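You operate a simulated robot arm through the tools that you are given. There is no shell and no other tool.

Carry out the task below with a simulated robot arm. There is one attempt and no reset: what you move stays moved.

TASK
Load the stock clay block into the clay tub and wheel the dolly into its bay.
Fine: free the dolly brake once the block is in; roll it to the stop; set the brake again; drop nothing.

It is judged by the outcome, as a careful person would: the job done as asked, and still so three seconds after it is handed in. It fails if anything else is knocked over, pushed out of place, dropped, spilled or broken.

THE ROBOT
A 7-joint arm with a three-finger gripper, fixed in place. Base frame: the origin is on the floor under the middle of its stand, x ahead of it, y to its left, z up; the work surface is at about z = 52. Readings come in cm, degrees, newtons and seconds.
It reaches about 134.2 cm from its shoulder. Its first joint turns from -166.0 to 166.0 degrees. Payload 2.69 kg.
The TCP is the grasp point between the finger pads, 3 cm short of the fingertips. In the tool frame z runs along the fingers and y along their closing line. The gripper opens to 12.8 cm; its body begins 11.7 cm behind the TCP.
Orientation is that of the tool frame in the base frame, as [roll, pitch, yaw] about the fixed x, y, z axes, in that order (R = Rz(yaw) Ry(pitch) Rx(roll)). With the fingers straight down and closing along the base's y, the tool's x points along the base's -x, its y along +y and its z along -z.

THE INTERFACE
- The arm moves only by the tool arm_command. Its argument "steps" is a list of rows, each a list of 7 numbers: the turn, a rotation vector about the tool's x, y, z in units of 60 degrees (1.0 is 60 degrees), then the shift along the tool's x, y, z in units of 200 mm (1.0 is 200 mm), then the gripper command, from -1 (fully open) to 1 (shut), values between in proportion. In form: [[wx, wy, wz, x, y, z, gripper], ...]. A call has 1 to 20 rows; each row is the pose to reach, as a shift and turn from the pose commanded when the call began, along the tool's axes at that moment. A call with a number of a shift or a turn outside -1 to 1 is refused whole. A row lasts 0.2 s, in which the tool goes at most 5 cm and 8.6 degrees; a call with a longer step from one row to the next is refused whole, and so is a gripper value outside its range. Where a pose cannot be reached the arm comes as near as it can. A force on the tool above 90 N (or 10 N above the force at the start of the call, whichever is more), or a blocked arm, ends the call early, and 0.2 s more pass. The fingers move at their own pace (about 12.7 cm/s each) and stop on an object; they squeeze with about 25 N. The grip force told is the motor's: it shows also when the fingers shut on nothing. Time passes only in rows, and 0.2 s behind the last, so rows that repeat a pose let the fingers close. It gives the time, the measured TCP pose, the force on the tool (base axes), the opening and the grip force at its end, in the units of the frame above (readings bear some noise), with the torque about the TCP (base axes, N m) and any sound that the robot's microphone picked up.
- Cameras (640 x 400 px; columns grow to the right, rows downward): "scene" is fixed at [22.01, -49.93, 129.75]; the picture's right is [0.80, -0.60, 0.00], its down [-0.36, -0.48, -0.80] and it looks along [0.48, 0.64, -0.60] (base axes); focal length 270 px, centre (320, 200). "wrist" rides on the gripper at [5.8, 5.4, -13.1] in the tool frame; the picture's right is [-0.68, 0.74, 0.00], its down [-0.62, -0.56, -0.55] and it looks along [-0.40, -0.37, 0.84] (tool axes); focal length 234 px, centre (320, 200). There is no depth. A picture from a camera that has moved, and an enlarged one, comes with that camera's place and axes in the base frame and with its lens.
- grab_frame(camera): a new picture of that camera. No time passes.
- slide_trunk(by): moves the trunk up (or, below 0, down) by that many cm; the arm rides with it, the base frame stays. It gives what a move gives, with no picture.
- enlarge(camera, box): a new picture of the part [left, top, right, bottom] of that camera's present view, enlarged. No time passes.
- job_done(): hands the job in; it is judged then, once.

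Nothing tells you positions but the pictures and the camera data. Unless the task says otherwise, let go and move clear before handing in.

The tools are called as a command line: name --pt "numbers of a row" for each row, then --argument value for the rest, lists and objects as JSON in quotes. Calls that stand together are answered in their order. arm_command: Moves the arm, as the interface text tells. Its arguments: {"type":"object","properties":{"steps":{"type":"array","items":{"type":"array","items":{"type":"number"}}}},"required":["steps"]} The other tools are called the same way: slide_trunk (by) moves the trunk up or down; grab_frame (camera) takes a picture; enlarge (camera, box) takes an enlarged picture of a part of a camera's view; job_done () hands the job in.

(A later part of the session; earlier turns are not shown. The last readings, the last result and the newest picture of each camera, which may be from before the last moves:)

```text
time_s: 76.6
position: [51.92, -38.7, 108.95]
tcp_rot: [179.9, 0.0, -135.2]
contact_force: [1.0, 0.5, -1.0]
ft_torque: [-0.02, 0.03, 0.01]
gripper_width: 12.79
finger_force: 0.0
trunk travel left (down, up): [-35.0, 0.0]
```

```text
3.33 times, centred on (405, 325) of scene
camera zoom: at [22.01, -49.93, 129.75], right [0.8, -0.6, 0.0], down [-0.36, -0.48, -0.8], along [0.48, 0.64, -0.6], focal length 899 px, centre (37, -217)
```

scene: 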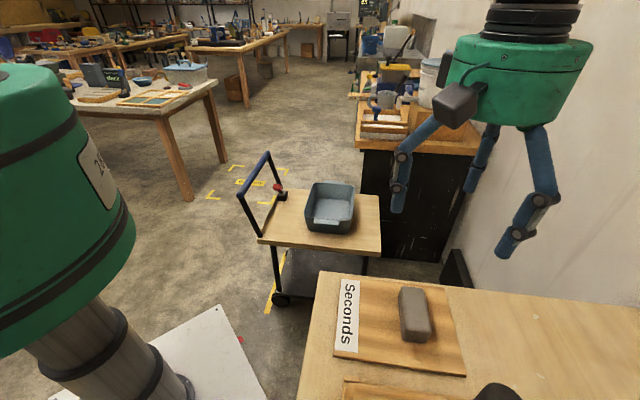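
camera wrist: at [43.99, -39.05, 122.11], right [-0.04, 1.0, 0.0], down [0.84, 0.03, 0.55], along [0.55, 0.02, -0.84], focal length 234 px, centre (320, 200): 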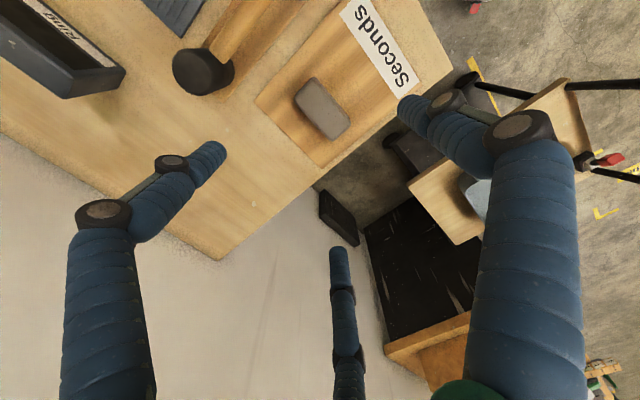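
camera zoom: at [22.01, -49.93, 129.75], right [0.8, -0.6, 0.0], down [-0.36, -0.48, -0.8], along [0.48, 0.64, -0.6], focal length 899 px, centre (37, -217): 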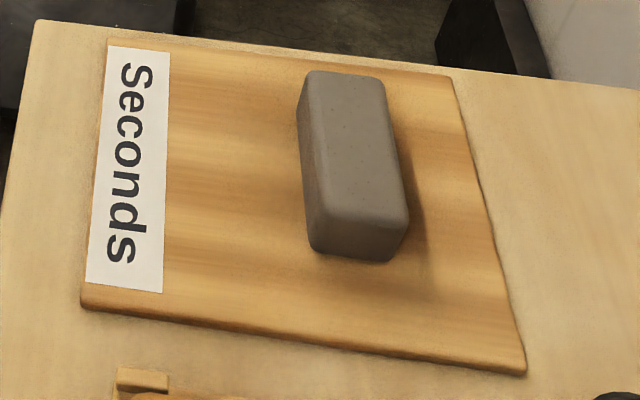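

The block measures about 10×5×5 cm, centred ≈(52.4, −38.3), top ≈84.4, long axis at 45°. Before descending, I'll half-close the fingers in free air to see how the three fingers travel.

arm_command --pt "0 0 0 0 0 0 0.2" --pt "0 0 0 0 0 0 0.2" --pt "0 0 0 0 0 0 0.2" --pt "0 0 0 0 0 0 0.2"

grab_frame --camera "wrist"

enlarge --camera "scene" --box '[360, 20, 640, 270]'

```text
time_s: 77.6
position: [51.85, -38.72, 108.99]
tcp_rot: [179.9, 0.0, -135.0]
contact_force: [-0.1, -0.1, -0.2]
ft_torque: [-0.03, 0.01, 0.04]
gripper_width: 5.12
finger_force: 0.1
trunk travel left (down, up): [-35.0, 0.0]
```

```text
taken
camera wrist: at [43.97, -39.05, 122.15], right [-0.04, 1.0, 0.0], down [0.84, 0.03, 0.55], along [0.55, 0.02, -0.84], focal length 234 px, centre (320, 200)
```

wrist: 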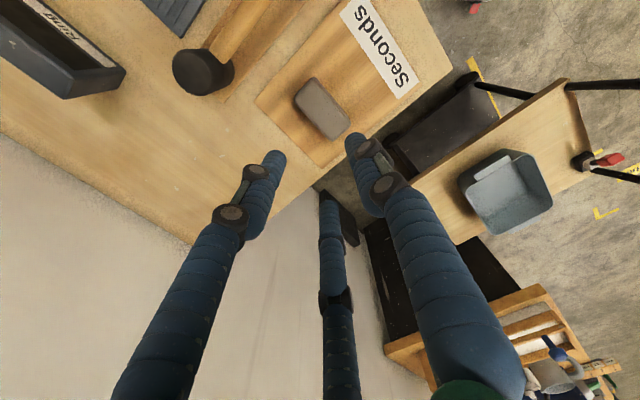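

```text
1.60 times, centred on (500, 145) of scene
camera zoom: at [22.01, -49.93, 129.75], right [0.8, -0.6, 0.0], down [-0.36, -0.48, -0.8], along [0.48, 0.64, -0.6], focal length 432 px, centre (32, 288)
```

zoom: 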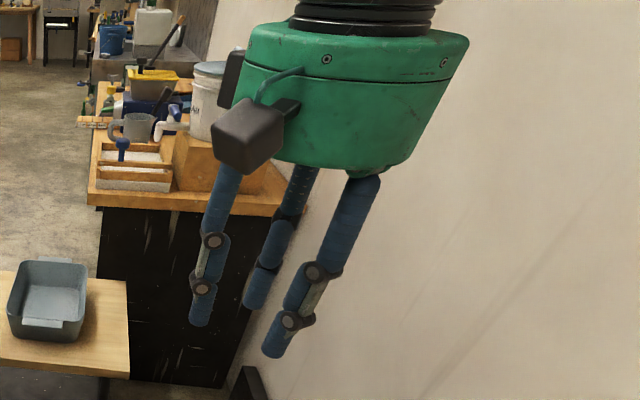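

The three fingers close radially at 120°, so the best grip is with two fingers pinching the block's long sides near its middle and the third on one end. That means yaw 135°, with the TCP shifted ~1.9 cm toward the gap-side end. I'll open up and turn to that pose, still high.

arm_command --pt "0 0 0.125 -0.02 0 0 -1" --pt "0 0 0.25 -0.04 0 0 -1" --pt "0 0 0.375 -0.07 0 0 -1" --pt "0 0 0.5 -0.09 0 0 -1" --pt "0 0 0.625 -0.11 0 0 -1" --pt "0 0 0.75 -0.13 0 0 -1"

arm_command --pt "0 0 0.125 0 0 0 -1" --pt "0 0 0.25 0 0 0 -1" --pt "0 0 0.375 0 0 0 -1" --pt "0 0 0.5 0 0 0 -1" --pt "0 0 0.625 0 0 0 -1" --pt "0 0 0.75 0 0 0 -1" --pt "0 0 0.75 0 0 0 -1"

grab_frame --camera "wrist"

```text
time_s: 79.0
position: [53.7, -36.74, 108.94]
tcp_rot: [180.0, -0.2, 179.8]
contact_force: [-0.1, -0.2, 0.0]
ft_torque: [0.0, -0.02, 0.0]
gripper_width: 12.82
finger_force: 0.0
trunk travel left (down, up): [-35.0, 0.0]
```

```text
time_s: 80.6
position: [53.77, -36.7, 108.96]
tcp_rot: [180.0, -0.1, 134.8]
contact_force: [-0.7, 0.4, 0.0]
ft_torque: [0.02, 0.03, 0.01]
gripper_width: 12.78
finger_force: 0.1
trunk travel left (down, up): [-35.0, 0.0]
```

```text
taken
camera wrist: at [53.54, -28.78, 122.09], right [1.0, 0.04, 0.0], down [0.03, -0.84, 0.55], along [0.02, -0.55, -0.84], focal length 234 px, centre (320, 200)
```

wrist: 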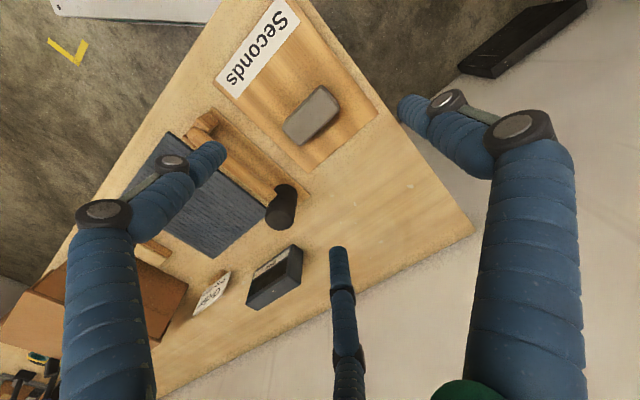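

I'm at the grasp yaw. I'll enlarge the block here to refine the heights by comparing with the previous view.

enlarge --camera "wrist" --box '[220, 40, 400, 180]'

```text
2.86 times, centred on (310, 110) of wrist
camera zoom: at [53.54, -28.78, 122.09], right [1.0, 0.04, 0.0], down [0.03, -0.84, 0.55], along [0.02, -0.55, -0.84], focal length 669 px, centre (349, 457)
```

zoom: 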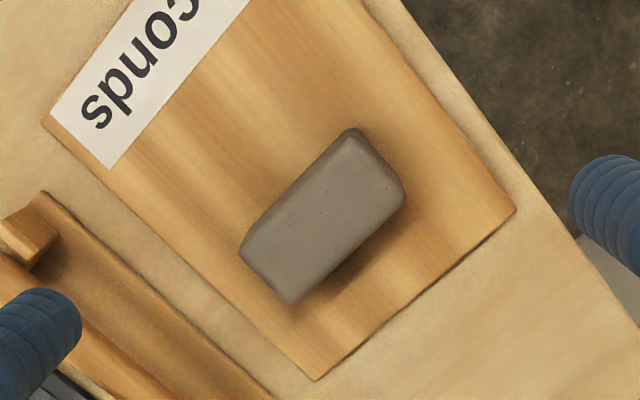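

Board top ≈80, block top ≈83–84. I'll descend to z≈90 first, straddling the block, with a small xy correction, then check.

arm_command --pt "0 0 0 -0.014 -0.014 0.15 -1" --pt "0 0 0 -0.014 -0.014 0.3 -1" --pt "0 0 0 -0.014 -0.014 0.45 -1" --pt "0 0 0 -0.014 -0.014 0.6 -1" --pt "0 0 0 -0.014 -0.014 0.75 -1" --pt "0 0 0 -0.014 -0.014 0.9 -1" --pt "0 0 0 -0.014 -0.014 0.95 -1" --pt "0 0 0 -0.014 -0.014 0.95 -1"

grab_frame --camera "wrist"

enlarge --camera "scene" --box '[330, 160, 610, 385]'

```text
time_s: 82.4
position: [53.62, -37.22, 90.12]
tcp_rot: [180.0, -0.2, 134.8]
contact_force: [-0.2, -0.3, 0.1]
ft_torque: [-0.02, -0.01, -0.01]
gripper_width: 12.79
finger_force: 0.2
trunk travel left (down, up): [-35.0, 0.0]
```

```text
taken
camera wrist: at [53.31, -29.18, 103.34], right [1.0, 0.04, 0.0], down [0.04, -0.84, 0.55], along [0.02, -0.55, -0.84], focal length 234 px, centre (320, 200)
```

wrist: 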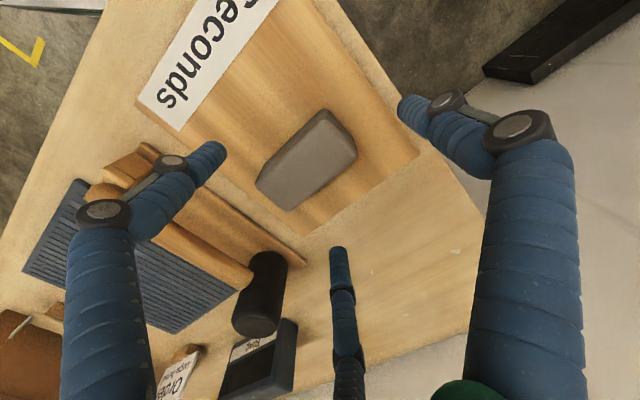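

```text
1.78 times, centred on (470, 272) of scene
camera zoom: at [22.01, -49.93, 129.75], right [0.8, -0.6, 0.0], down [-0.36, -0.48, -0.8], along [0.48, 0.64, -0.6], focal length 480 px, centre (53, 71)
```

zoom: 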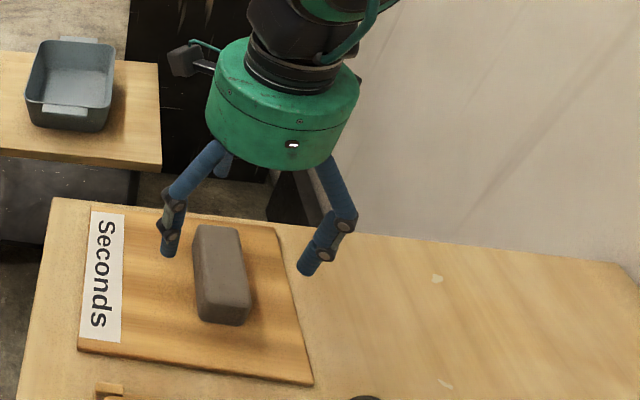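

The block sits centred between the fingers: top ≈82.9, centre (52.4, −38.4). I'll descend slowly toward z≈83.3, watching force.

arm_command --pt "0 0 0 0 0 0.08 -1" --pt "0 0 0 0 0 0.16 -1" --pt "0 0 0 0 0 0.24 -1" --pt "0 0 0 0 0 0.3 -1" --pt "0 0 0 0 0 0.33 -1" --pt "0 0 0 0 0 0.33 -1"

grab_frame --camera "wrist"

enlarge --camera "scene" --box '[330, 200, 530, 360]'

```text
time_s: 83.8
position: [53.71, -37.06, 83.23]
tcp_rot: [180.0, -0.1, 134.9]
contact_force: [0.6, 0.5, -0.1]
ft_torque: [0.0, 0.03, -0.02]
gripper_width: 12.8
finger_force: 0.2
trunk travel left (down, up): [-35.0, 0.0]
```

```text
taken
camera wrist: at [53.31, -29.13, 96.48], right [1.0, 0.04, 0.0], down [0.04, -0.84, 0.55], along [0.02, -0.55, -0.84], focal length 234 px, centre (320, 200)
```

wrist: 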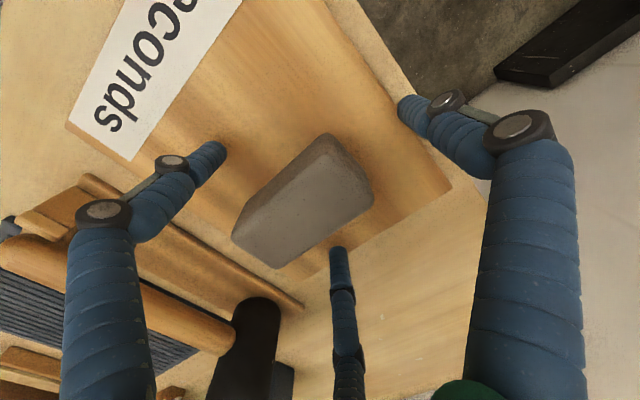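

```text
2.50 times, centred on (430, 280) of scene
camera zoom: at [22.01, -49.93, 129.75], right [0.8, -0.6, 0.0], down [-0.36, -0.48, -0.8], along [0.48, 0.64, -0.6], focal length 675 px, centre (45, 0)
```

zoom: 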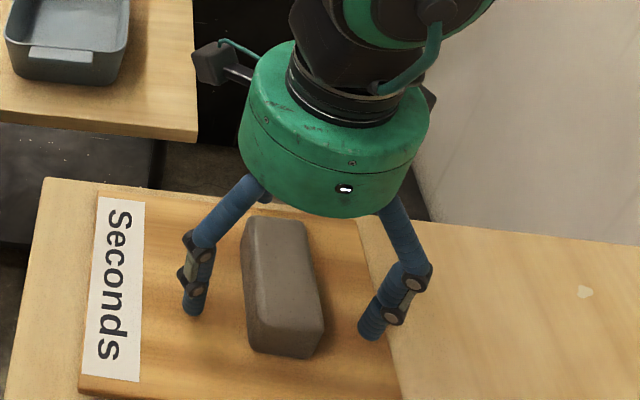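

No contact yet, the fingertips hover just above the board, and the block is centred between the two side fingers. I'll close the gripper.

arm_command --pt "0 0 0 0 0 0 0.0" --pt "0 0 0 0 0 0 0.3" --pt "0 0 0 0 0 0 0.6" --pt "0 0 0 0 0 0 1" --pt "0 0 0 0 0 0 1" --pt "0 0 0 0 0 0 1"

grab_frame --camera "wrist"

enlarge --camera "scene" --box '[330, 200, 530, 360]'

```text
time_s: 84.8
position: [53.55, -37.24, 83.95]
tcp_rot: [180.0, 0.2, 135.1]
contact_force: [-10.0, 5.9, 55.8]
ft_torque: [1.15, 2.04, 0.41]
gripper_width: 5.28
finger_force: 45.1
trunk travel left (down, up): [-35.0, 0.0]
stopped in row 5: the force on the tool passed its limit at 128 N (the readings are from after the stop); the commanded pose is now the measured one
```

```text
taken
camera wrist: at [53.32, -29.28, 97.12], right [1.0, 0.04, 0.0], down [0.03, -0.83, 0.55], along [0.03, -0.55, -0.84], focal length 234 px, centre (320, 200)
```

wrist: 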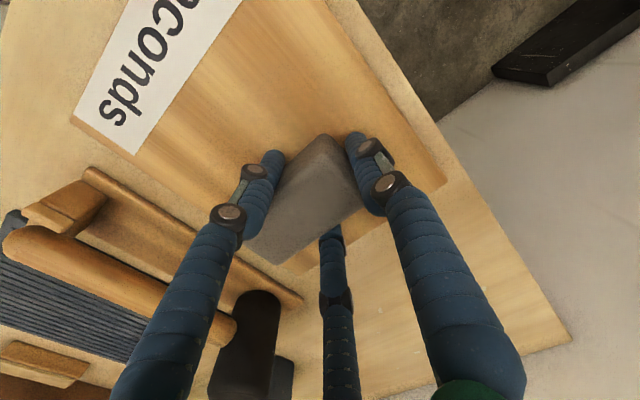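

```text
2.50 times, centred on (430, 280) of scene
camera zoom: at [22.01, -49.93, 129.75], right [0.8, -0.6, 0.0], down [-0.36, -0.48, -0.8], along [0.48, 0.64, -0.6], focal length 675 px, centre (45, 0)
```

zoom: 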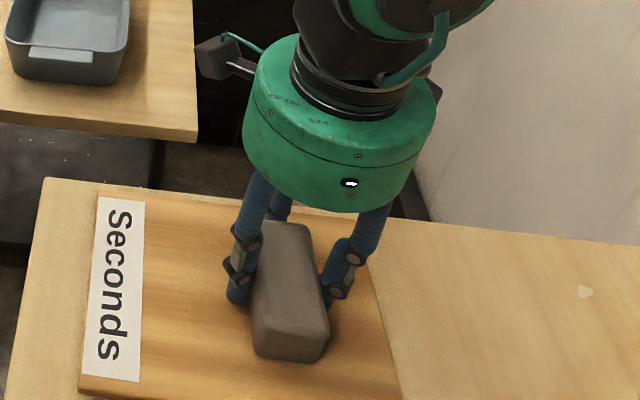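

The fingertips swing lower as they close and pressed on the board (~56 N), but the block is pinched at 5.3 cm. I'll keep the grip and ease up to relieve that.

arm_command --pt "0 0 0 0 0 -0.02 1" --pt "0 0 0 0 0 -0.04 1" --pt "0 0 0 0 0 -0.06 1" --pt "0 0 0 0 0 -0.08 1" --pt "0 0 0 0 0 -0.08 1"

enlarge --camera "scene" --box '[330, 200, 530, 360]'

grab_frame --camera "wrist"

```text
time_s: 86.0
position: [53.62, -37.05, 85.16]
tcp_rot: [180.0, -0.2, 135.0]
contact_force: [-0.6, 0.7, -4.1]
ft_torque: [0.02, -0.07, 0.03]
gripper_width: 5.29
finger_force: 45.4
trunk travel left (down, up): [-35.0, 0.0]
```

```text
2.50 times, centred on (430, 280) of scene
camera zoom: at [22.01, -49.93, 129.75], right [0.8, -0.6, 0.0], down [-0.36, -0.48, -0.8], along [0.48, 0.64, -0.6], focal length 675 px, centre (45, 0)
```

zoom: 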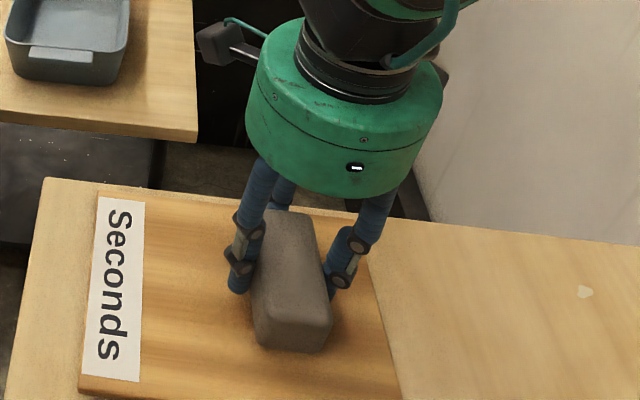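

```text
taken
camera wrist: at [53.4, -29.2, 98.35], right [1.0, 0.04, 0.0], down [0.04, -0.84, 0.55], along [0.02, -0.55, -0.84], focal length 234 px, centre (320, 200)
```

wrist: 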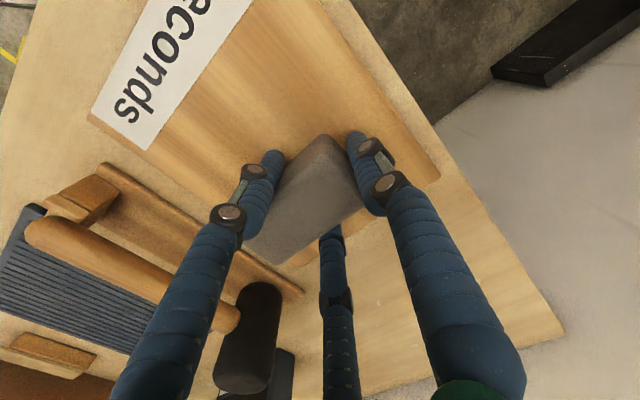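

The block is lifted (about 4 N of weight) and steady in the grip. I'll raise it well clear, then carry it slowly to above the tub.

arm_command --pt "0 0 0 0 0 -0.08 1" --pt "0 0 0 0 0 -0.18 1" --pt "0 0 0 0 0 -0.28 1" --pt "0 0 0 0 0 -0.38 1" --pt "0 0 0 0 0 -0.48 1" --pt "0 0 0 0 0 -0.58 1" --pt "0 0 0 0 0 -0.68 1" --pt "0 0 0 0 0 -0.75 1" --pt "0 0 0 0 0 -0.75 1"

grab_frame --camera "wrist"

grab_frame --camera "scene"

```text
time_s: 88.0
position: [53.54, -37.43, 99.92]
tcp_rot: [-179.9, -0.2, 135.0]
contact_force: [0.3, 0.5, -4.0]
ft_torque: [0.04, -0.04, -0.01]
gripper_width: 5.29
finger_force: 45.0
trunk travel left (down, up): [-35.0, 0.0]
```

```text
taken
camera wrist: at [53.25, -29.53, 113.16], right [1.0, 0.04, 0.0], down [0.04, -0.84, 0.55], along [0.02, -0.55, -0.84], focal length 234 px, centre (320, 200)
```

wrist: 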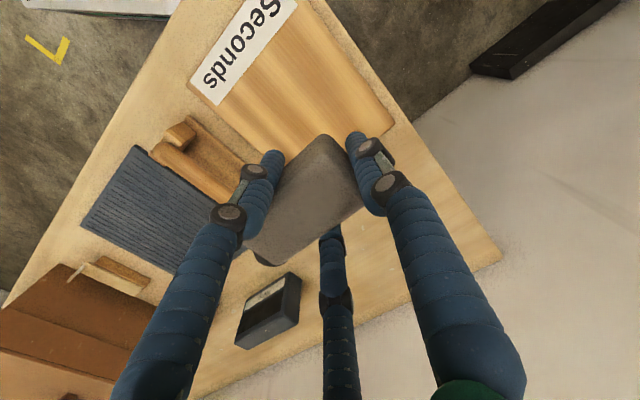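

```text
taken
```

scene: 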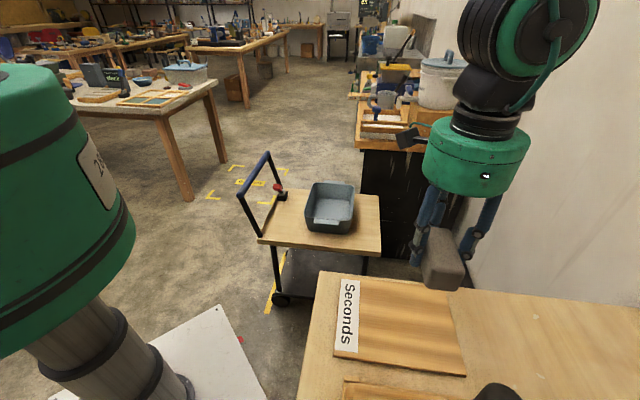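

The board is empty and the block is held firmly. Now I'll carry it along the diagonal toward the tub at z≈100.

arm_command --pt "0 0 0 0.035 0.1 0 1" --pt "0 0 0 0.08 0.23 0 1" --pt "0 0 0 0.13 0.37 0 1" --pt "0 0 0 0.18 0.51 0 1" --pt "0 0 0 0.23 0.65 0 1" --pt "0 0 0 0.28 0.79 0 1"

arm_command --pt "0 0 0 0.05 0.14 0 1" --pt "0 0 0 0.1 0.28 0 1" --pt "0 0 0 0.15 0.42 0 1" --pt "0 0 0 0.2 0.56 0 1" --pt "0 0 0 0.25 0.7 0 1" --pt "0 0 0 0.28 0.79 0 1"

arm_command --pt "0 0 0 0.05 0.14 0 1" --pt "0 0 0 0.1 0.28 0 1" --pt "0 0 0 0.15 0.42 0 1" --pt "0 0 0 0.2 0.56 0 1" --pt "0 0 0 0.25 0.7 0 1" --pt "0 0 0 0.28 0.79 0 1" --pt "0 0 0 0.28 0.79 0 1"

grab_frame --camera "wrist"

grab_frame --camera "scene"

```text
time_s: 89.4
position: [60.77, -22.19, 100.47]
tcp_rot: [-180.0, -0.2, 135.0]
contact_force: [0.1, 0.4, -3.6]
ft_torque: [0.01, -0.05, -0.01]
gripper_width: 5.26
finger_force: 45.0
trunk travel left (down, up): [-35.0, 0.0]
```

```text
time_s: 90.8
position: [68.16, -6.9, 100.23]
tcp_rot: [-180.0, -0.1, 135.0]
contact_force: [-0.3, 0.3, -4.1]
ft_torque: [0.05, -0.05, 0.0]
gripper_width: 5.29
finger_force: 45.2
trunk travel left (down, up): [-35.0, 0.0]
```

```text
time_s: 92.4
position: [75.31, 8.23, 100.14]
tcp_rot: [179.9, -0.2, 135.0]
contact_force: [-0.1, 0.4, -3.2]
ft_torque: [0.08, -0.03, 0.0]
gripper_width: 5.26
finger_force: 44.9
trunk travel left (down, up): [-35.0, 0.0]
```

```text
taken
camera wrist: at [75.09, 16.18, 113.27], right [1.0, 0.04, 0.0], down [0.04, -0.84, 0.55], along [0.02, -0.55, -0.84], focal length 234 px, centre (320, 200)
```

wrist: 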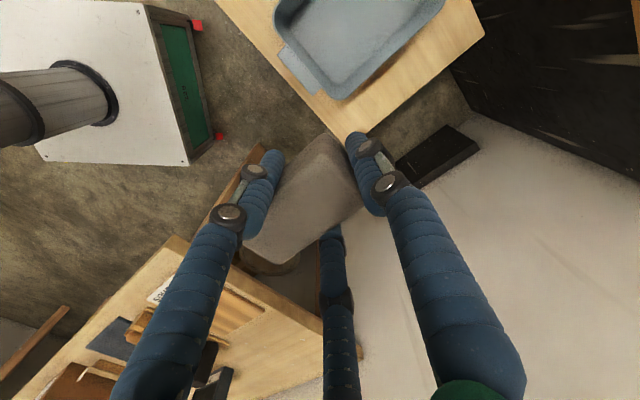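

```text
taken
```

scene: 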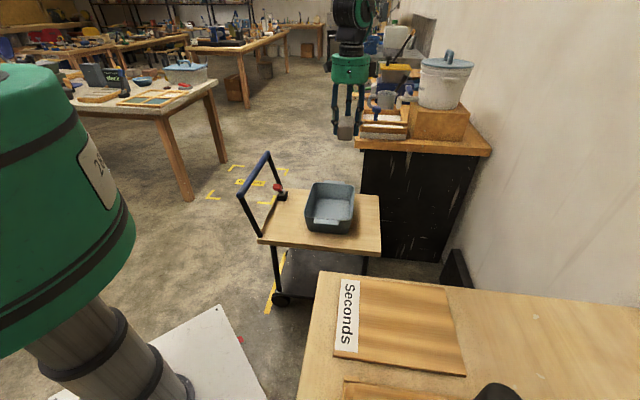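

The block hangs between the dolly and bench, and the tub is partly in view. I'll zoom to refine the tub's position before going over it.

enlarge --camera "wrist" --box '[200, 0, 500, 150]'

enlarge --camera "scene" --box '[230, 145, 390, 265]'

```text
2.13 times, centred on (350, 75) of wrist
camera zoom: at [75.09, 16.18, 113.27], right [1.0, 0.04, 0.0], down [0.04, -0.84, 0.55], along [0.02, -0.55, -0.84], focal length 500 px, centre (256, 467)
```

zoom: 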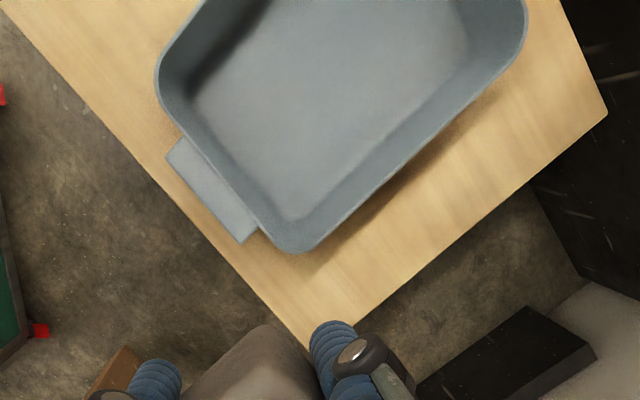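

```text
3.33 times, centred on (310, 205) of scene
camera zoom: at [22.01, -49.93, 129.75], right [0.8, -0.6, 0.0], down [-0.36, -0.48, -0.8], along [0.48, 0.64, -0.6], focal length 899 px, centre (353, 183)
```

zoom: 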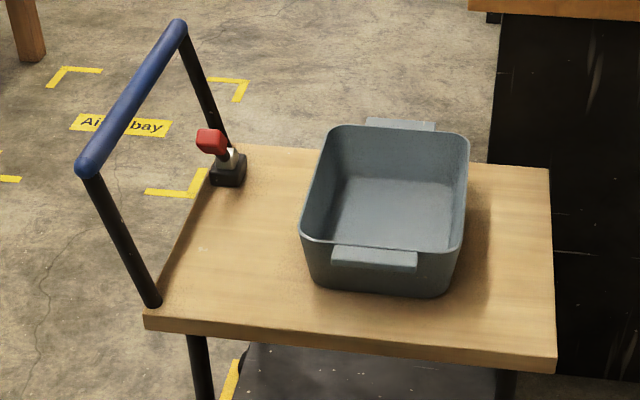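

Tub rim: e1 33–51, e2 61–86, z≈60.5; centre ≈(81.5, 22.2), and its long axis matches the block's. I'll move over it so that the block (not the TCP) is centred, then lower to just above the rim.

arm_command --pt "0 0 0 0.05 0.14 0 1" --pt "0 0 0 0.1 0.28 0 1" --pt "0 0 0 0.15 0.42 0 1" --pt "0 0 0 0.2 0.56 0 1" --pt "0 0 0 0.25 0.7 0 1" --pt "0 0 0 0.28 0.8 0 1" --pt "0 0 0 0.28 0.8 0 1"

arm_command --pt "0 0 0 0 0 0.12 1" --pt "0 0 0 0 0 0.24 1" --pt "0 0 0 0 0 0.36 1" --pt "0 0 0 0 0 0.48 1" --pt "0 0 0 0 0 0.6 1" --pt "0 0 0 0 0 0.72 1" --pt "0 0 0 0 0 0.84 1" --pt "0 0 0 0 0 0.96 1" --pt "0 0 0 0 0 0.96 1"

grab_frame --camera "wrist"

enlarge --camera "scene" --box '[230, 85, 430, 265]'

```text
time_s: 94.0
position: [82.63, 23.53, 99.88]
tcp_rot: [180.0, -0.2, 134.8]
contact_force: [0.6, 0.1, -4.0]
ft_torque: [0.04, -0.09, 0.01]
gripper_width: 5.25
finger_force: 45.2
trunk travel left (down, up): [-35.0, 0.0]
```

```text
time_s: 96.0
position: [82.68, 23.44, 80.65]
tcp_rot: [-179.9, -0.1, 134.9]
contact_force: [0.1, 0.3, -4.5]
ft_torque: [0.04, -0.04, 0.01]
gripper_width: 5.26
finger_force: 45.3
trunk travel left (down, up): [-35.0, 0.0]
```

```text
taken
camera wrist: at [82.39, 31.47, 93.9], right [1.0, 0.04, 0.0], down [0.04, -0.84, 0.55], along [0.02, -0.55, -0.84], focal length 234 px, centre (320, 200)
```

wrist: 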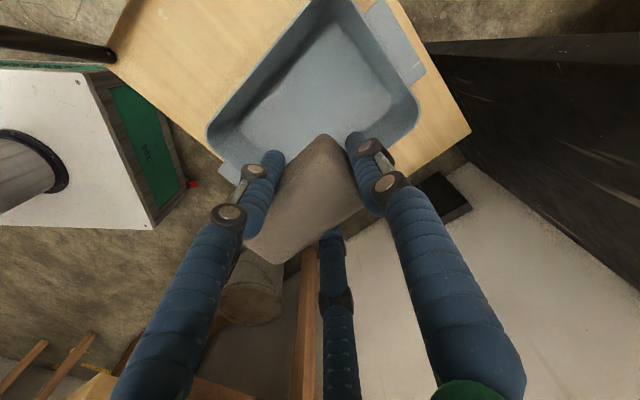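

```text
2.22 times, centred on (330, 175) of scene
camera zoom: at [22.01, -49.93, 129.75], right [0.8, -0.6, 0.0], down [-0.36, -0.48, -0.8], along [0.48, 0.64, -0.6], focal length 600 px, centre (298, 256)
```

zoom: 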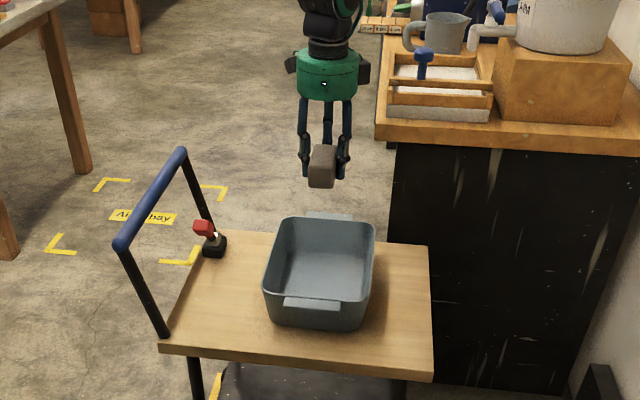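

Alignment with the tub looks right in both views. I'll lower the block toward the tub in gentle steps.

arm_command --pt "0 0 0 0 0 0.1 1" --pt "0 0 0 0 0 0.2 1" --pt "0 0 0 0 0 0.3 1" --pt "0 0 0 0 0 0.4 1" --pt "0 0 0 0 0 0.5 1" --pt "0 0 0 0 0 0.6 1" --pt "0 0 0 0 0 0.68 1" --pt "0 0 0 0 0 0.68 1"

grab_frame --camera "wrist"

enlarge --camera "scene" --box '[260, 110, 420, 250]'

```text
time_s: 97.8
position: [82.76, 23.73, 67.49]
tcp_rot: [-180.0, -0.1, 134.9]
contact_force: [0.5, 0.6, -3.5]
ft_torque: [0.03, -0.05, -0.01]
gripper_width: 5.25
finger_force: 45.1
trunk travel left (down, up): [-35.0, 0.0]
```

```text
taken
camera wrist: at [82.4, 31.55, 80.67], right [1.0, 0.04, 0.0], down [0.04, -0.84, 0.55], along [0.02, -0.55, -0.84], focal length 234 px, centre (320, 200)
```

wrist: 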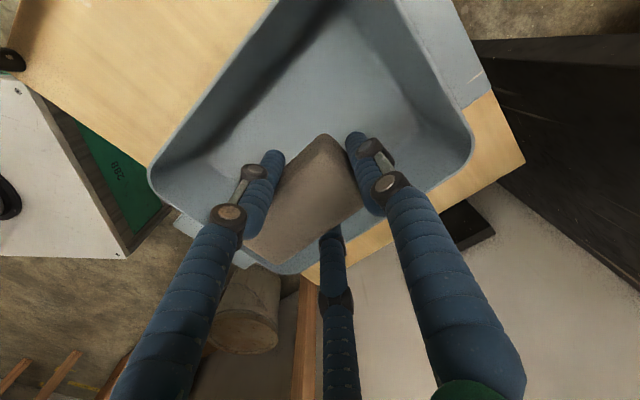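

```text
2.86 times, centred on (340, 180) of scene
camera zoom: at [22.01, -49.93, 129.75], right [0.8, -0.6, 0.0], down [-0.36, -0.48, -0.8], along [0.48, 0.64, -0.6], focal length 771 px, centre (263, 257)
```

zoom: 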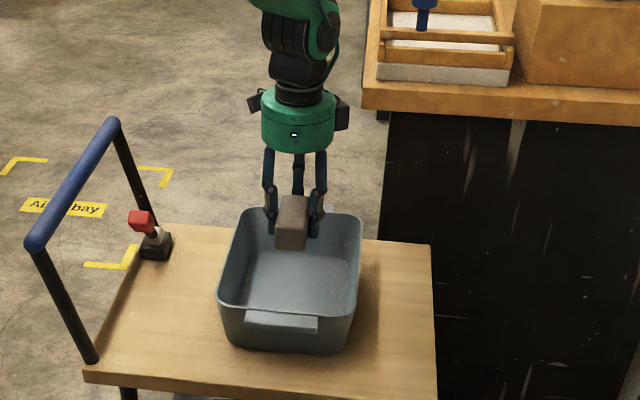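

The block is over the middle of the tub with clear margins. I'll lower it in to just above the floor.

arm_command --pt "0 0 0 0 0 0.07 1" --pt "0 0 0 0 0 0.14 1" --pt "0 0 0 0 0 0.21 1" --pt "0 0 0 0 0 0.28 1" --pt "0 0 0 0 0 0.35 1" --pt "0 0 0 0 0 0.41 1" --pt "0 0 0 0 0 0.455 1" --pt "0 0 0 0 0 0.455 1"

grab_frame --camera "wrist"

enlarge --camera "scene" --box '[260, 110, 420, 250]'

```text
time_s: 99.6
position: [82.46, 23.51, 58.19]
tcp_rot: [179.9, -0.2, 135.0]
contact_force: [-0.7, -0.7, -3.9]
ft_torque: [0.04, -0.09, 0.02]
gripper_width: 5.28
finger_force: 44.7
trunk travel left (down, up): [-35.0, 0.0]
```

```text
taken
camera wrist: at [82.18, 31.41, 71.45], right [1.0, 0.04, 0.0], down [0.04, -0.84, 0.55], along [0.02, -0.55, -0.84], focal length 234 px, centre (320, 200)
```

wrist: 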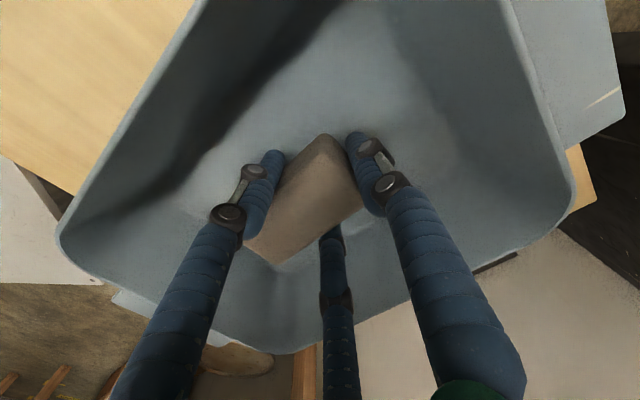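

```text
2.86 times, centred on (340, 180) of scene
camera zoom: at [22.01, -49.93, 129.75], right [0.8, -0.6, 0.0], down [-0.36, -0.48, -0.8], along [0.48, 0.64, -0.6], focal length 771 px, centre (263, 257)
```

zoom: 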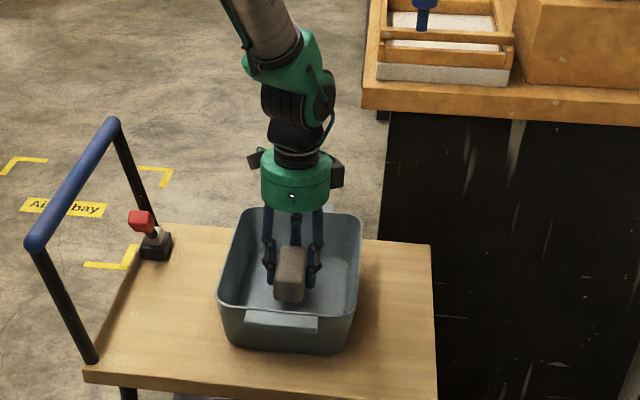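

The block is inside the tub. I'll lower in small steps until the floor takes its weight.

arm_command --pt "0 0 0 0 0 0.012 1" --pt "0 0 0 0 0 0.024 1" --pt "0 0 0 0 0 0.03 1" --pt "0 0 0 0 0 0.03 1"

```text
time_s: 100.6
position: [82.67, 23.6, 57.76]
tcp_rot: [180.0, -0.1, 135.0]
contact_force: [0.4, -0.7, -4.2]
ft_torque: [0.04, -0.02, -0.01]
gripper_width: 5.26
finger_force: 45.0
trunk travel left (down, up): [-35.0, 0.0]
```

No floor contact yet (still −4 N). I'll go down another half centimetre.

arm_command --pt "0 0 0 0 0 0.01 1" --pt "0 0 0 0 0 0.02 1" --pt "0 0 0 0 0 0.025 1" --pt "0 0 0 0 0 0.025 1"

```text
time_s: 101.6
position: [82.65, 23.56, 57.15]
tcp_rot: [180.0, -0.3, 135.0]
contact_force: [0.4, 0.6, -3.7]
ft_torque: [0.05, -0.05, 0.02]
gripper_width: 5.26
finger_force: 44.8
trunk travel left (down, up): [-35.0, 0.0]
```

Still hanging free. Another small step down.

arm_command --pt "0 0 0 0 0 0.01 1" --pt "0 0 0 0 0 0.02 1" --pt "0 0 0 0 0 0.02 1"

```text
time_s: 102.4
position: [82.62, 23.5, 56.83]
tcp_rot: [180.0, -0.1, 134.9]
contact_force: [-0.1, 0.0, -3.3]
ft_torque: [0.06, -0.05, -0.01]
gripper_width: 5.27
finger_force: 44.8
trunk travel left (down, up): [-35.0, 0.0]
```

arm_command --pt "0 0 0 0 0 0.01 1" --pt "0 0 0 0 0 0.02 1" --pt "0 0 0 0 0 0.02 1"

enlarge --camera "scene" --box '[290, 150, 390, 240]'

```text
time_s: 103.2
position: [82.64, 23.55, 56.39]
tcp_rot: [-180.0, 0.0, 135.0]
contact_force: [0.0, 0.1, -3.1]
ft_torque: [0.06, -0.09, 0.01]
gripper_width: 5.28
finger_force: 44.8
trunk travel left (down, up): [-35.0, 0.0]
```

```text
4.44 times, centred on (340, 195) of scene
camera zoom: at [22.01, -49.93, 129.75], right [0.8, -0.6, 0.0], down [-0.36, -0.48, -0.8], along [0.48, 0.64, -0.6], focal length 1199 px, centre (231, 222)
```

zoom: 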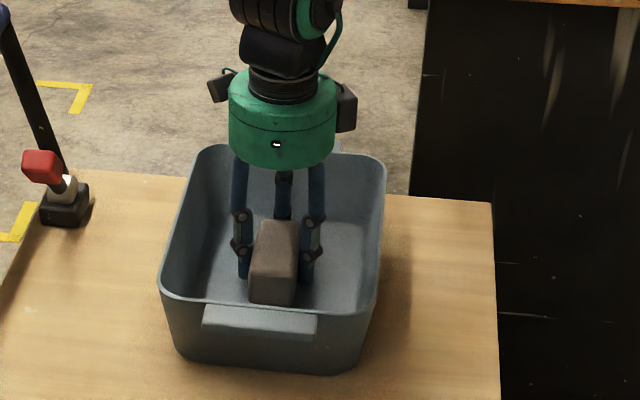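

The block looks almost on the tub floor. I'll keep stepping down gently until the force changes.

arm_command --pt "0 0 0 0 0 0.008 1" --pt "0 0 0 0 0 0.016 1" --pt "0 0 0 0 0 0.016 1"

```text
time_s: 104.0
position: [82.81, 23.52, 55.97]
tcp_rot: [179.9, -0.2, 135.0]
contact_force: [-0.1, -0.8, -3.9]
ft_torque: [0.04, -0.08, 0.01]
gripper_width: 5.25
finger_force: 45.4
trunk travel left (down, up): [-35.0, 0.0]
```

arm_command --pt "0 0 0 0 0 0.008 1" --pt "0 0 0 0 0 0.016 1" --pt "0 0 0 0 0 0.016 1"

```text
time_s: 104.8
position: [82.62, 23.65, 55.75]
tcp_rot: [180.0, 0.0, 135.0]
contact_force: [-0.3, -0.6, -3.5]
ft_torque: [0.06, -0.04, 0.0]
gripper_width: 5.23
finger_force: 45.2
trunk travel left (down, up): [-35.0, 0.0]
```

Still free at 55.75, so the floor is a little lower than estimated. I'll continue with small steps.

arm_command --pt "0 0 0 0 0 0.008 1" --pt "0 0 0 0 0 0.016 1" --pt "0 0 0 0 0 0.016 1"

arm_command --pt "0 0 0 0 0 0.008 1" --pt "0 0 0 0 0 0.016 1" --pt "0 0 0 0 0 0.016 1"

enlarge --camera "scene" --box '[290, 150, 390, 240]'

```text
time_s: 105.6
position: [82.73, 23.62, 55.52]
tcp_rot: [179.8, -0.1, 135.0]
contact_force: [-5.8, -1.9, 14.1]
ft_torque: [-0.03, -0.2, -0.04]
gripper_width: 5.26
finger_force: 45.2
trunk travel left (down, up): [-35.0, 0.0]
```

```text
time_s: 106.4
position: [82.8, 23.6, 55.6]
tcp_rot: [179.8, 0.1, 135.0]
contact_force: [-17.7, -2.1, 54.6]
ft_torque: [-0.45, 0.91, -0.02]
gripper_width: 5.31
finger_force: 25.3
trunk travel left (down, up): [-35.0, 0.0]
```

```text
4.44 times, centred on (340, 195) of scene
camera zoom: at [22.01, -49.93, 129.75], right [0.8, -0.6, 0.0], down [-0.36, -0.48, -0.8], along [0.48, 0.64, -0.6], focal length 1199 px, centre (231, 222)
```

zoom: 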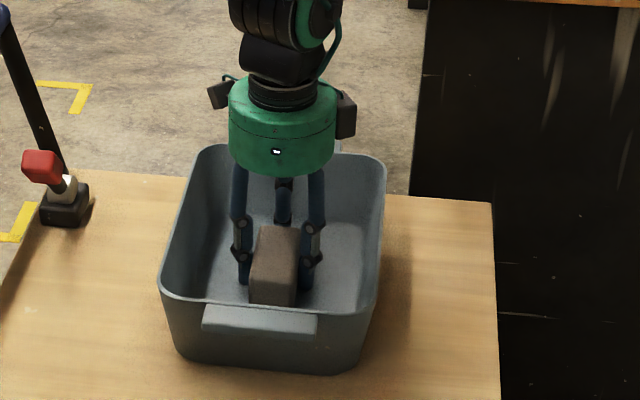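

The floor is touched; the second step pressed a bit (55 N), so I'll back off ~0.4 cm, then open just a little to release.

arm_command --pt "0 0 0 0 0 -0.01 1" --pt "0 0 0 0 0 -0.02 1" --pt "0 0 0 0 0 -0.02 1"

```text
time_s: 107.2
position: [82.64, 23.55, 55.62]
tcp_rot: [179.8, -0.1, 134.9]
contact_force: [6.2, 4.2, 19.2]
ft_torque: [-0.39, -0.19, 0.13]
gripper_width: 5.3
finger_force: 24.7
trunk travel left (down, up): [-35.0, 0.0]
```

Nearly unloaded. I'll open gradually to about 7.5 cm, watching the readings.

arm_command --pt "0 0 0 0 0 -0.005 0.1" --pt "0 0 0 0 0 -0.01 0.0" --pt "0 0 0 0 0 -0.01 -0.1" --pt "0 0 0 0 0 -0.01 -0.17" --pt "0 0 0 0 0 -0.01 -0.17"

grab_frame --camera "wrist"

enlarge --camera "scene" --box '[290, 150, 390, 240]'

```text
time_s: 108.4
position: [82.59, 23.6, 55.68]
tcp_rot: [-179.9, -0.1, 135.0]
contact_force: [-0.4, -0.1, -0.6]
ft_torque: [-0.02, 0.0, -0.06]
gripper_width: 7.5
finger_force: 0.0
trunk travel left (down, up): [-35.0, 0.0]
```

```text
taken
camera wrist: at [82.26, 31.48, 68.88], right [1.0, 0.04, 0.0], down [0.04, -0.84, 0.55], along [0.02, -0.55, -0.84], focal length 234 px, centre (320, 200)
```

wrist: 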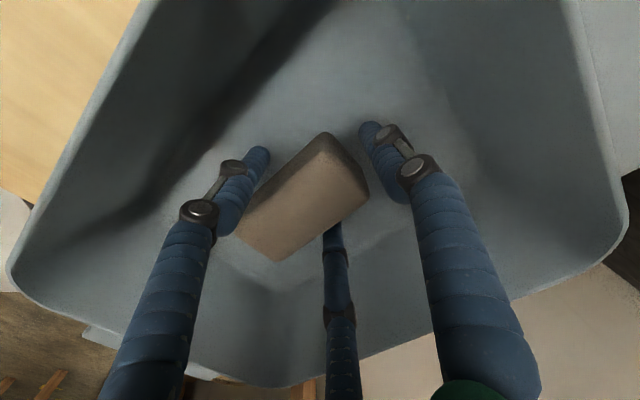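

```text
4.44 times, centred on (340, 195) of scene
camera zoom: at [22.01, -49.93, 129.75], right [0.8, -0.6, 0.0], down [-0.36, -0.48, -0.8], along [0.48, 0.64, -0.6], focal length 1199 px, centre (231, 222)
```

zoom: 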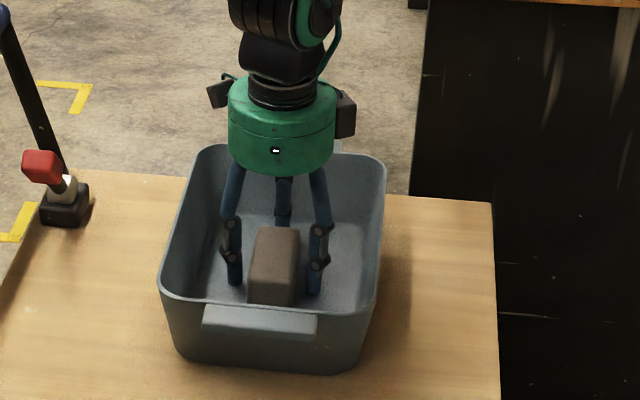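

The block rests on the tub floor, released. I'll rise straight up with the fingers at the same opening.

arm_command --pt "0 0 0 0 0 -0.08 -0.17" --pt "0 0 0 0 0 -0.18 -0.17" --pt "0 0 0 0 0 -0.3 -0.17" --pt "0 0 0 0 0 -0.45 -0.17" --pt "0 0 0 0 0 -0.6 -0.17" --pt "0 0 0 0 0 -0.8 -0.17" --pt "0 0 0 0 0 -1.0 -0.17"

arm_command --pt "0 0 0 0 0 -0.2 -0.17" --pt "0 0 0 0 0 -0.4 -0.17" --pt "0 0 0 0 0 -0.6 -0.17" --pt "0 0 0 0 0 -0.8 -0.17" --pt "0 0 0 0 0 -1.0 -0.17"

grab_frame --camera "wrist"

enlarge --camera "scene" --box '[230, 140, 390, 260]'

```text
time_s: 110.0
position: [82.18, 23.5, 75.75]
tcp_rot: [-179.8, -0.3, 135.0]
contact_force: [-1.3, -0.3, -2.0]
ft_torque: [0.0, -0.1, 0.01]
gripper_width: 7.49
finger_force: 0.1
trunk travel left (down, up): [-35.0, 0.0]
```

```text
time_s: 111.2
position: [82.51, 23.28, 95.83]
tcp_rot: [-179.9, -0.2, 135.1]
contact_force: [-1.0, -0.2, 0.6]
ft_torque: [0.0, -0.03, 0.01]
gripper_width: 7.53
finger_force: 0.1
trunk travel left (down, up): [-35.0, 0.0]
```

```text
taken
camera wrist: at [82.24, 31.17, 109.0], right [1.0, 0.04, 0.0], down [0.04, -0.84, 0.55], along [0.02, -0.55, -0.84], focal length 234 px, centre (320, 200)
```

wrist: 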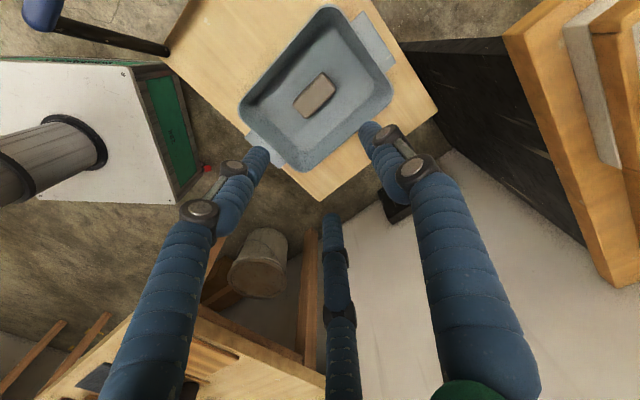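

```text
3.33 times, centred on (310, 200) of scene
camera zoom: at [22.01, -49.93, 129.75], right [0.8, -0.6, 0.0], down [-0.36, -0.48, -0.8], along [0.48, 0.64, -0.6], focal length 899 px, centre (353, 200)
```

zoom: 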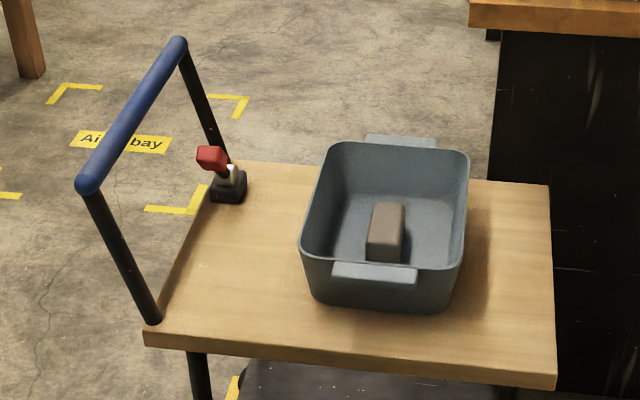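

The block is loaded in the tub and nothing was disturbed. Next is the brake: a red-handled lever on a black base near (70.7, 45.5) on the deck, by the handle. I'll bring the wrist camera over for a close look.

arm_command --pt "0 0 0 0.16 0.06 0 -0.17" --pt "0 0 0 0.32 0.12 0 -0.17" --pt "0 0 0 0.48 0.18 0 -0.17" --pt "0 0 0 0.64 0.24 0 -0.17" --pt "0 0 0 0.8 0.3 0 -0.17" --pt "0 0 0 0.96 0.36 0 -0.17" --pt "0 0 0 0.96 0.36 0 -0.17"

grab_frame --camera "wrist"

enlarge --camera "wrist" --box '[220, 40, 380, 160]'

```text
time_s: 112.8
position: [74.24, 42.04, 95.55]
tcp_rot: [179.9, -0.1, 135.0]
contact_force: [-1.1, 0.3, 1.1]
ft_torque: [-0.04, -0.03, 0.01]
gripper_width: 7.47
finger_force: 0.0
trunk travel left (down, up): [-35.0, 0.0]
```

```text
taken
camera wrist: at [73.94, 50.01, 108.74], right [1.0, 0.04, 0.0], down [0.04, -0.84, 0.55], along [0.02, -0.55, -0.84], focal length 234 px, centre (320, 200)
```

wrist: 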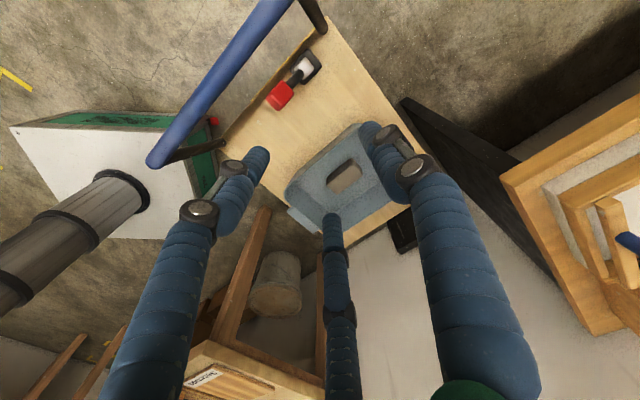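

```text
3.33 times, centred on (300, 100) of wrist
camera zoom: at [73.94, 50.01, 108.74], right [1.0, 0.04, 0.0], down [0.04, -0.84, 0.55], along [0.02, -0.55, -0.84], focal length 781 px, centre (387, 533)
```

zoom: 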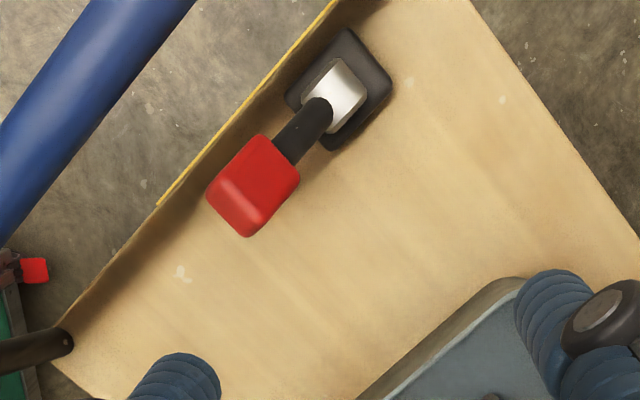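

The lever is hinged on the black base (e1≈17.4, e2≈83) and leans toward −e2 (toward the near bench), with the red knob at about (66.8, 42, 61.5). I'll zoom tighter from both cameras to understand the mechanism.

enlarge --camera "wrist" --box '[255, 40, 335, 115]'

enlarge --camera "scene" --box '[255, 170, 305, 215]'

```text
5.33 times, centred on (295, 78) of wrist
camera zoom: at [73.94, 50.01, 108.74], right [1.0, 0.04, 0.0], down [0.04, -0.84, 0.55], along [0.02, -0.55, -0.84], focal length 1249 px, centre (453, 853)
```

zoom: 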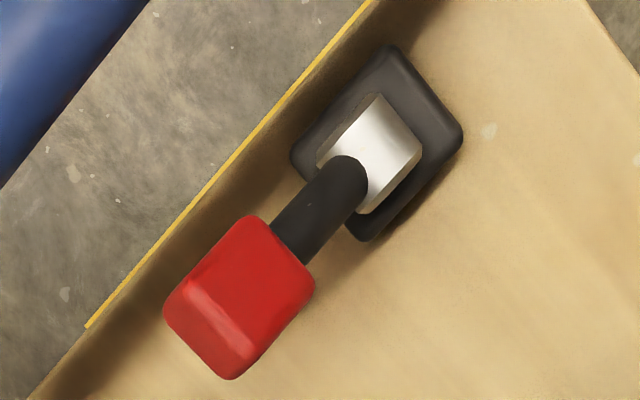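

```text
8.89 times, centred on (280, 192) of scene
camera zoom: at [22.01, -49.93, 129.75], right [0.8, -0.6, 0.0], down [-0.36, -0.48, -0.8], along [0.48, 0.64, -0.6], focal length 2398 px, centre (676, 267)
```

zoom: 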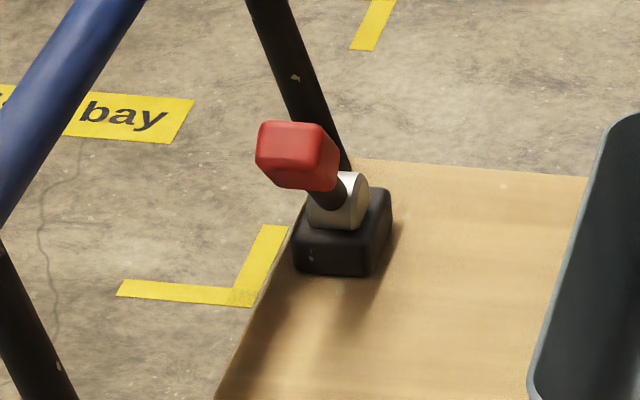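

The lever pivots about a horizontal axis along e1 (pivot ≈(71, 46, 55)) and leans ~41° toward −e2; pushing the knob in +e2 should throw it over. To keep the camera and gripper body off the blue handle bar (top z≈74), I'll turn to yaw −45° and close the fingers into a pusher, staying high.

arm_command --pt "0 0 -0.13 0 0 0 0.3" --pt "0 0 -0.26 0 0 0 0.6" --pt "0 0 -0.39 0 0 0 1" --pt "0 0 -0.52 0 0 0 1" --pt "0 0 -0.65 0 0 0 1" --pt "0 0 -0.78 0 0 0 1" --pt "0 0 -0.91 0 0 0 1" --pt "0 0 -1.0 0 0 0 1"

arm_command --pt "0 0 -0.13 0 0 0 1" --pt "0 0 -0.26 0 0 0 1" --pt "0 0 -0.39 0 0 0 1" --pt "0 0 -0.52 0 0 0 1" --pt "0 0 -0.65 0 0 0 1" --pt "0 0 -0.78 0 0 0 1" --pt "0 0 -0.91 0 0 0 1" --pt "0 0 -1.0 0 0 0 1"

arm_command --pt "0 0 -0.13 0 0 0 1" --pt "0 0 -0.26 0 0 0 1" --pt "0 0 -0.39 0 0 0 1" --pt "0 0 -0.52 0 0 0 1" --pt "0 0 -0.65 0 0 0 1" --pt "0 0 -0.78 0 0 0 1" --pt "0 0 -0.91 0 0 0 1" --pt "0 0 -1.0 0 0 0 1"

grab_frame --camera "wrist"

```text
time_s: 114.6
position: [74.34, 42.06, 95.68]
tcp_rot: [179.9, -0.1, -164.9]
contact_force: [0.9, -0.2, 0.6]
ft_torque: [-0.01, -0.02, -0.01]
gripper_width: 0.21
finger_force: 24.6
trunk travel left (down, up): [-35.0, 0.0]
```

```text
time_s: 116.4
position: [74.2, 42.1, 95.7]
tcp_rot: [179.9, 0.1, -105.0]
contact_force: [0.4, 0.6, 0.5]
ft_torque: [-0.01, -0.02, 0.02]
gripper_width: 0.22
finger_force: 24.7
trunk travel left (down, up): [-35.0, 0.0]
```

```text
time_s: 118.2
position: [74.19, 42.17, 95.77]
tcp_rot: [180.0, 0.2, -44.9]
contact_force: [-0.4, 0.2, -0.1]
ft_torque: [0.0, -0.02, -0.01]
gripper_width: 0.23
finger_force: 24.8
trunk travel left (down, up): [-35.0, 0.0]
```

```text
taken
camera wrist: at [74.66, 34.19, 108.82], right [-1.0, -0.04, 0.0], down [-0.04, 0.83, 0.55], along [-0.03, 0.55, -0.84], focal length 234 px, centre (320, 200)
```

wrist: 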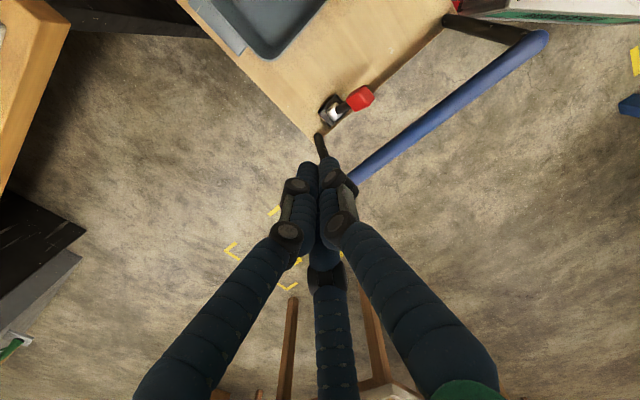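

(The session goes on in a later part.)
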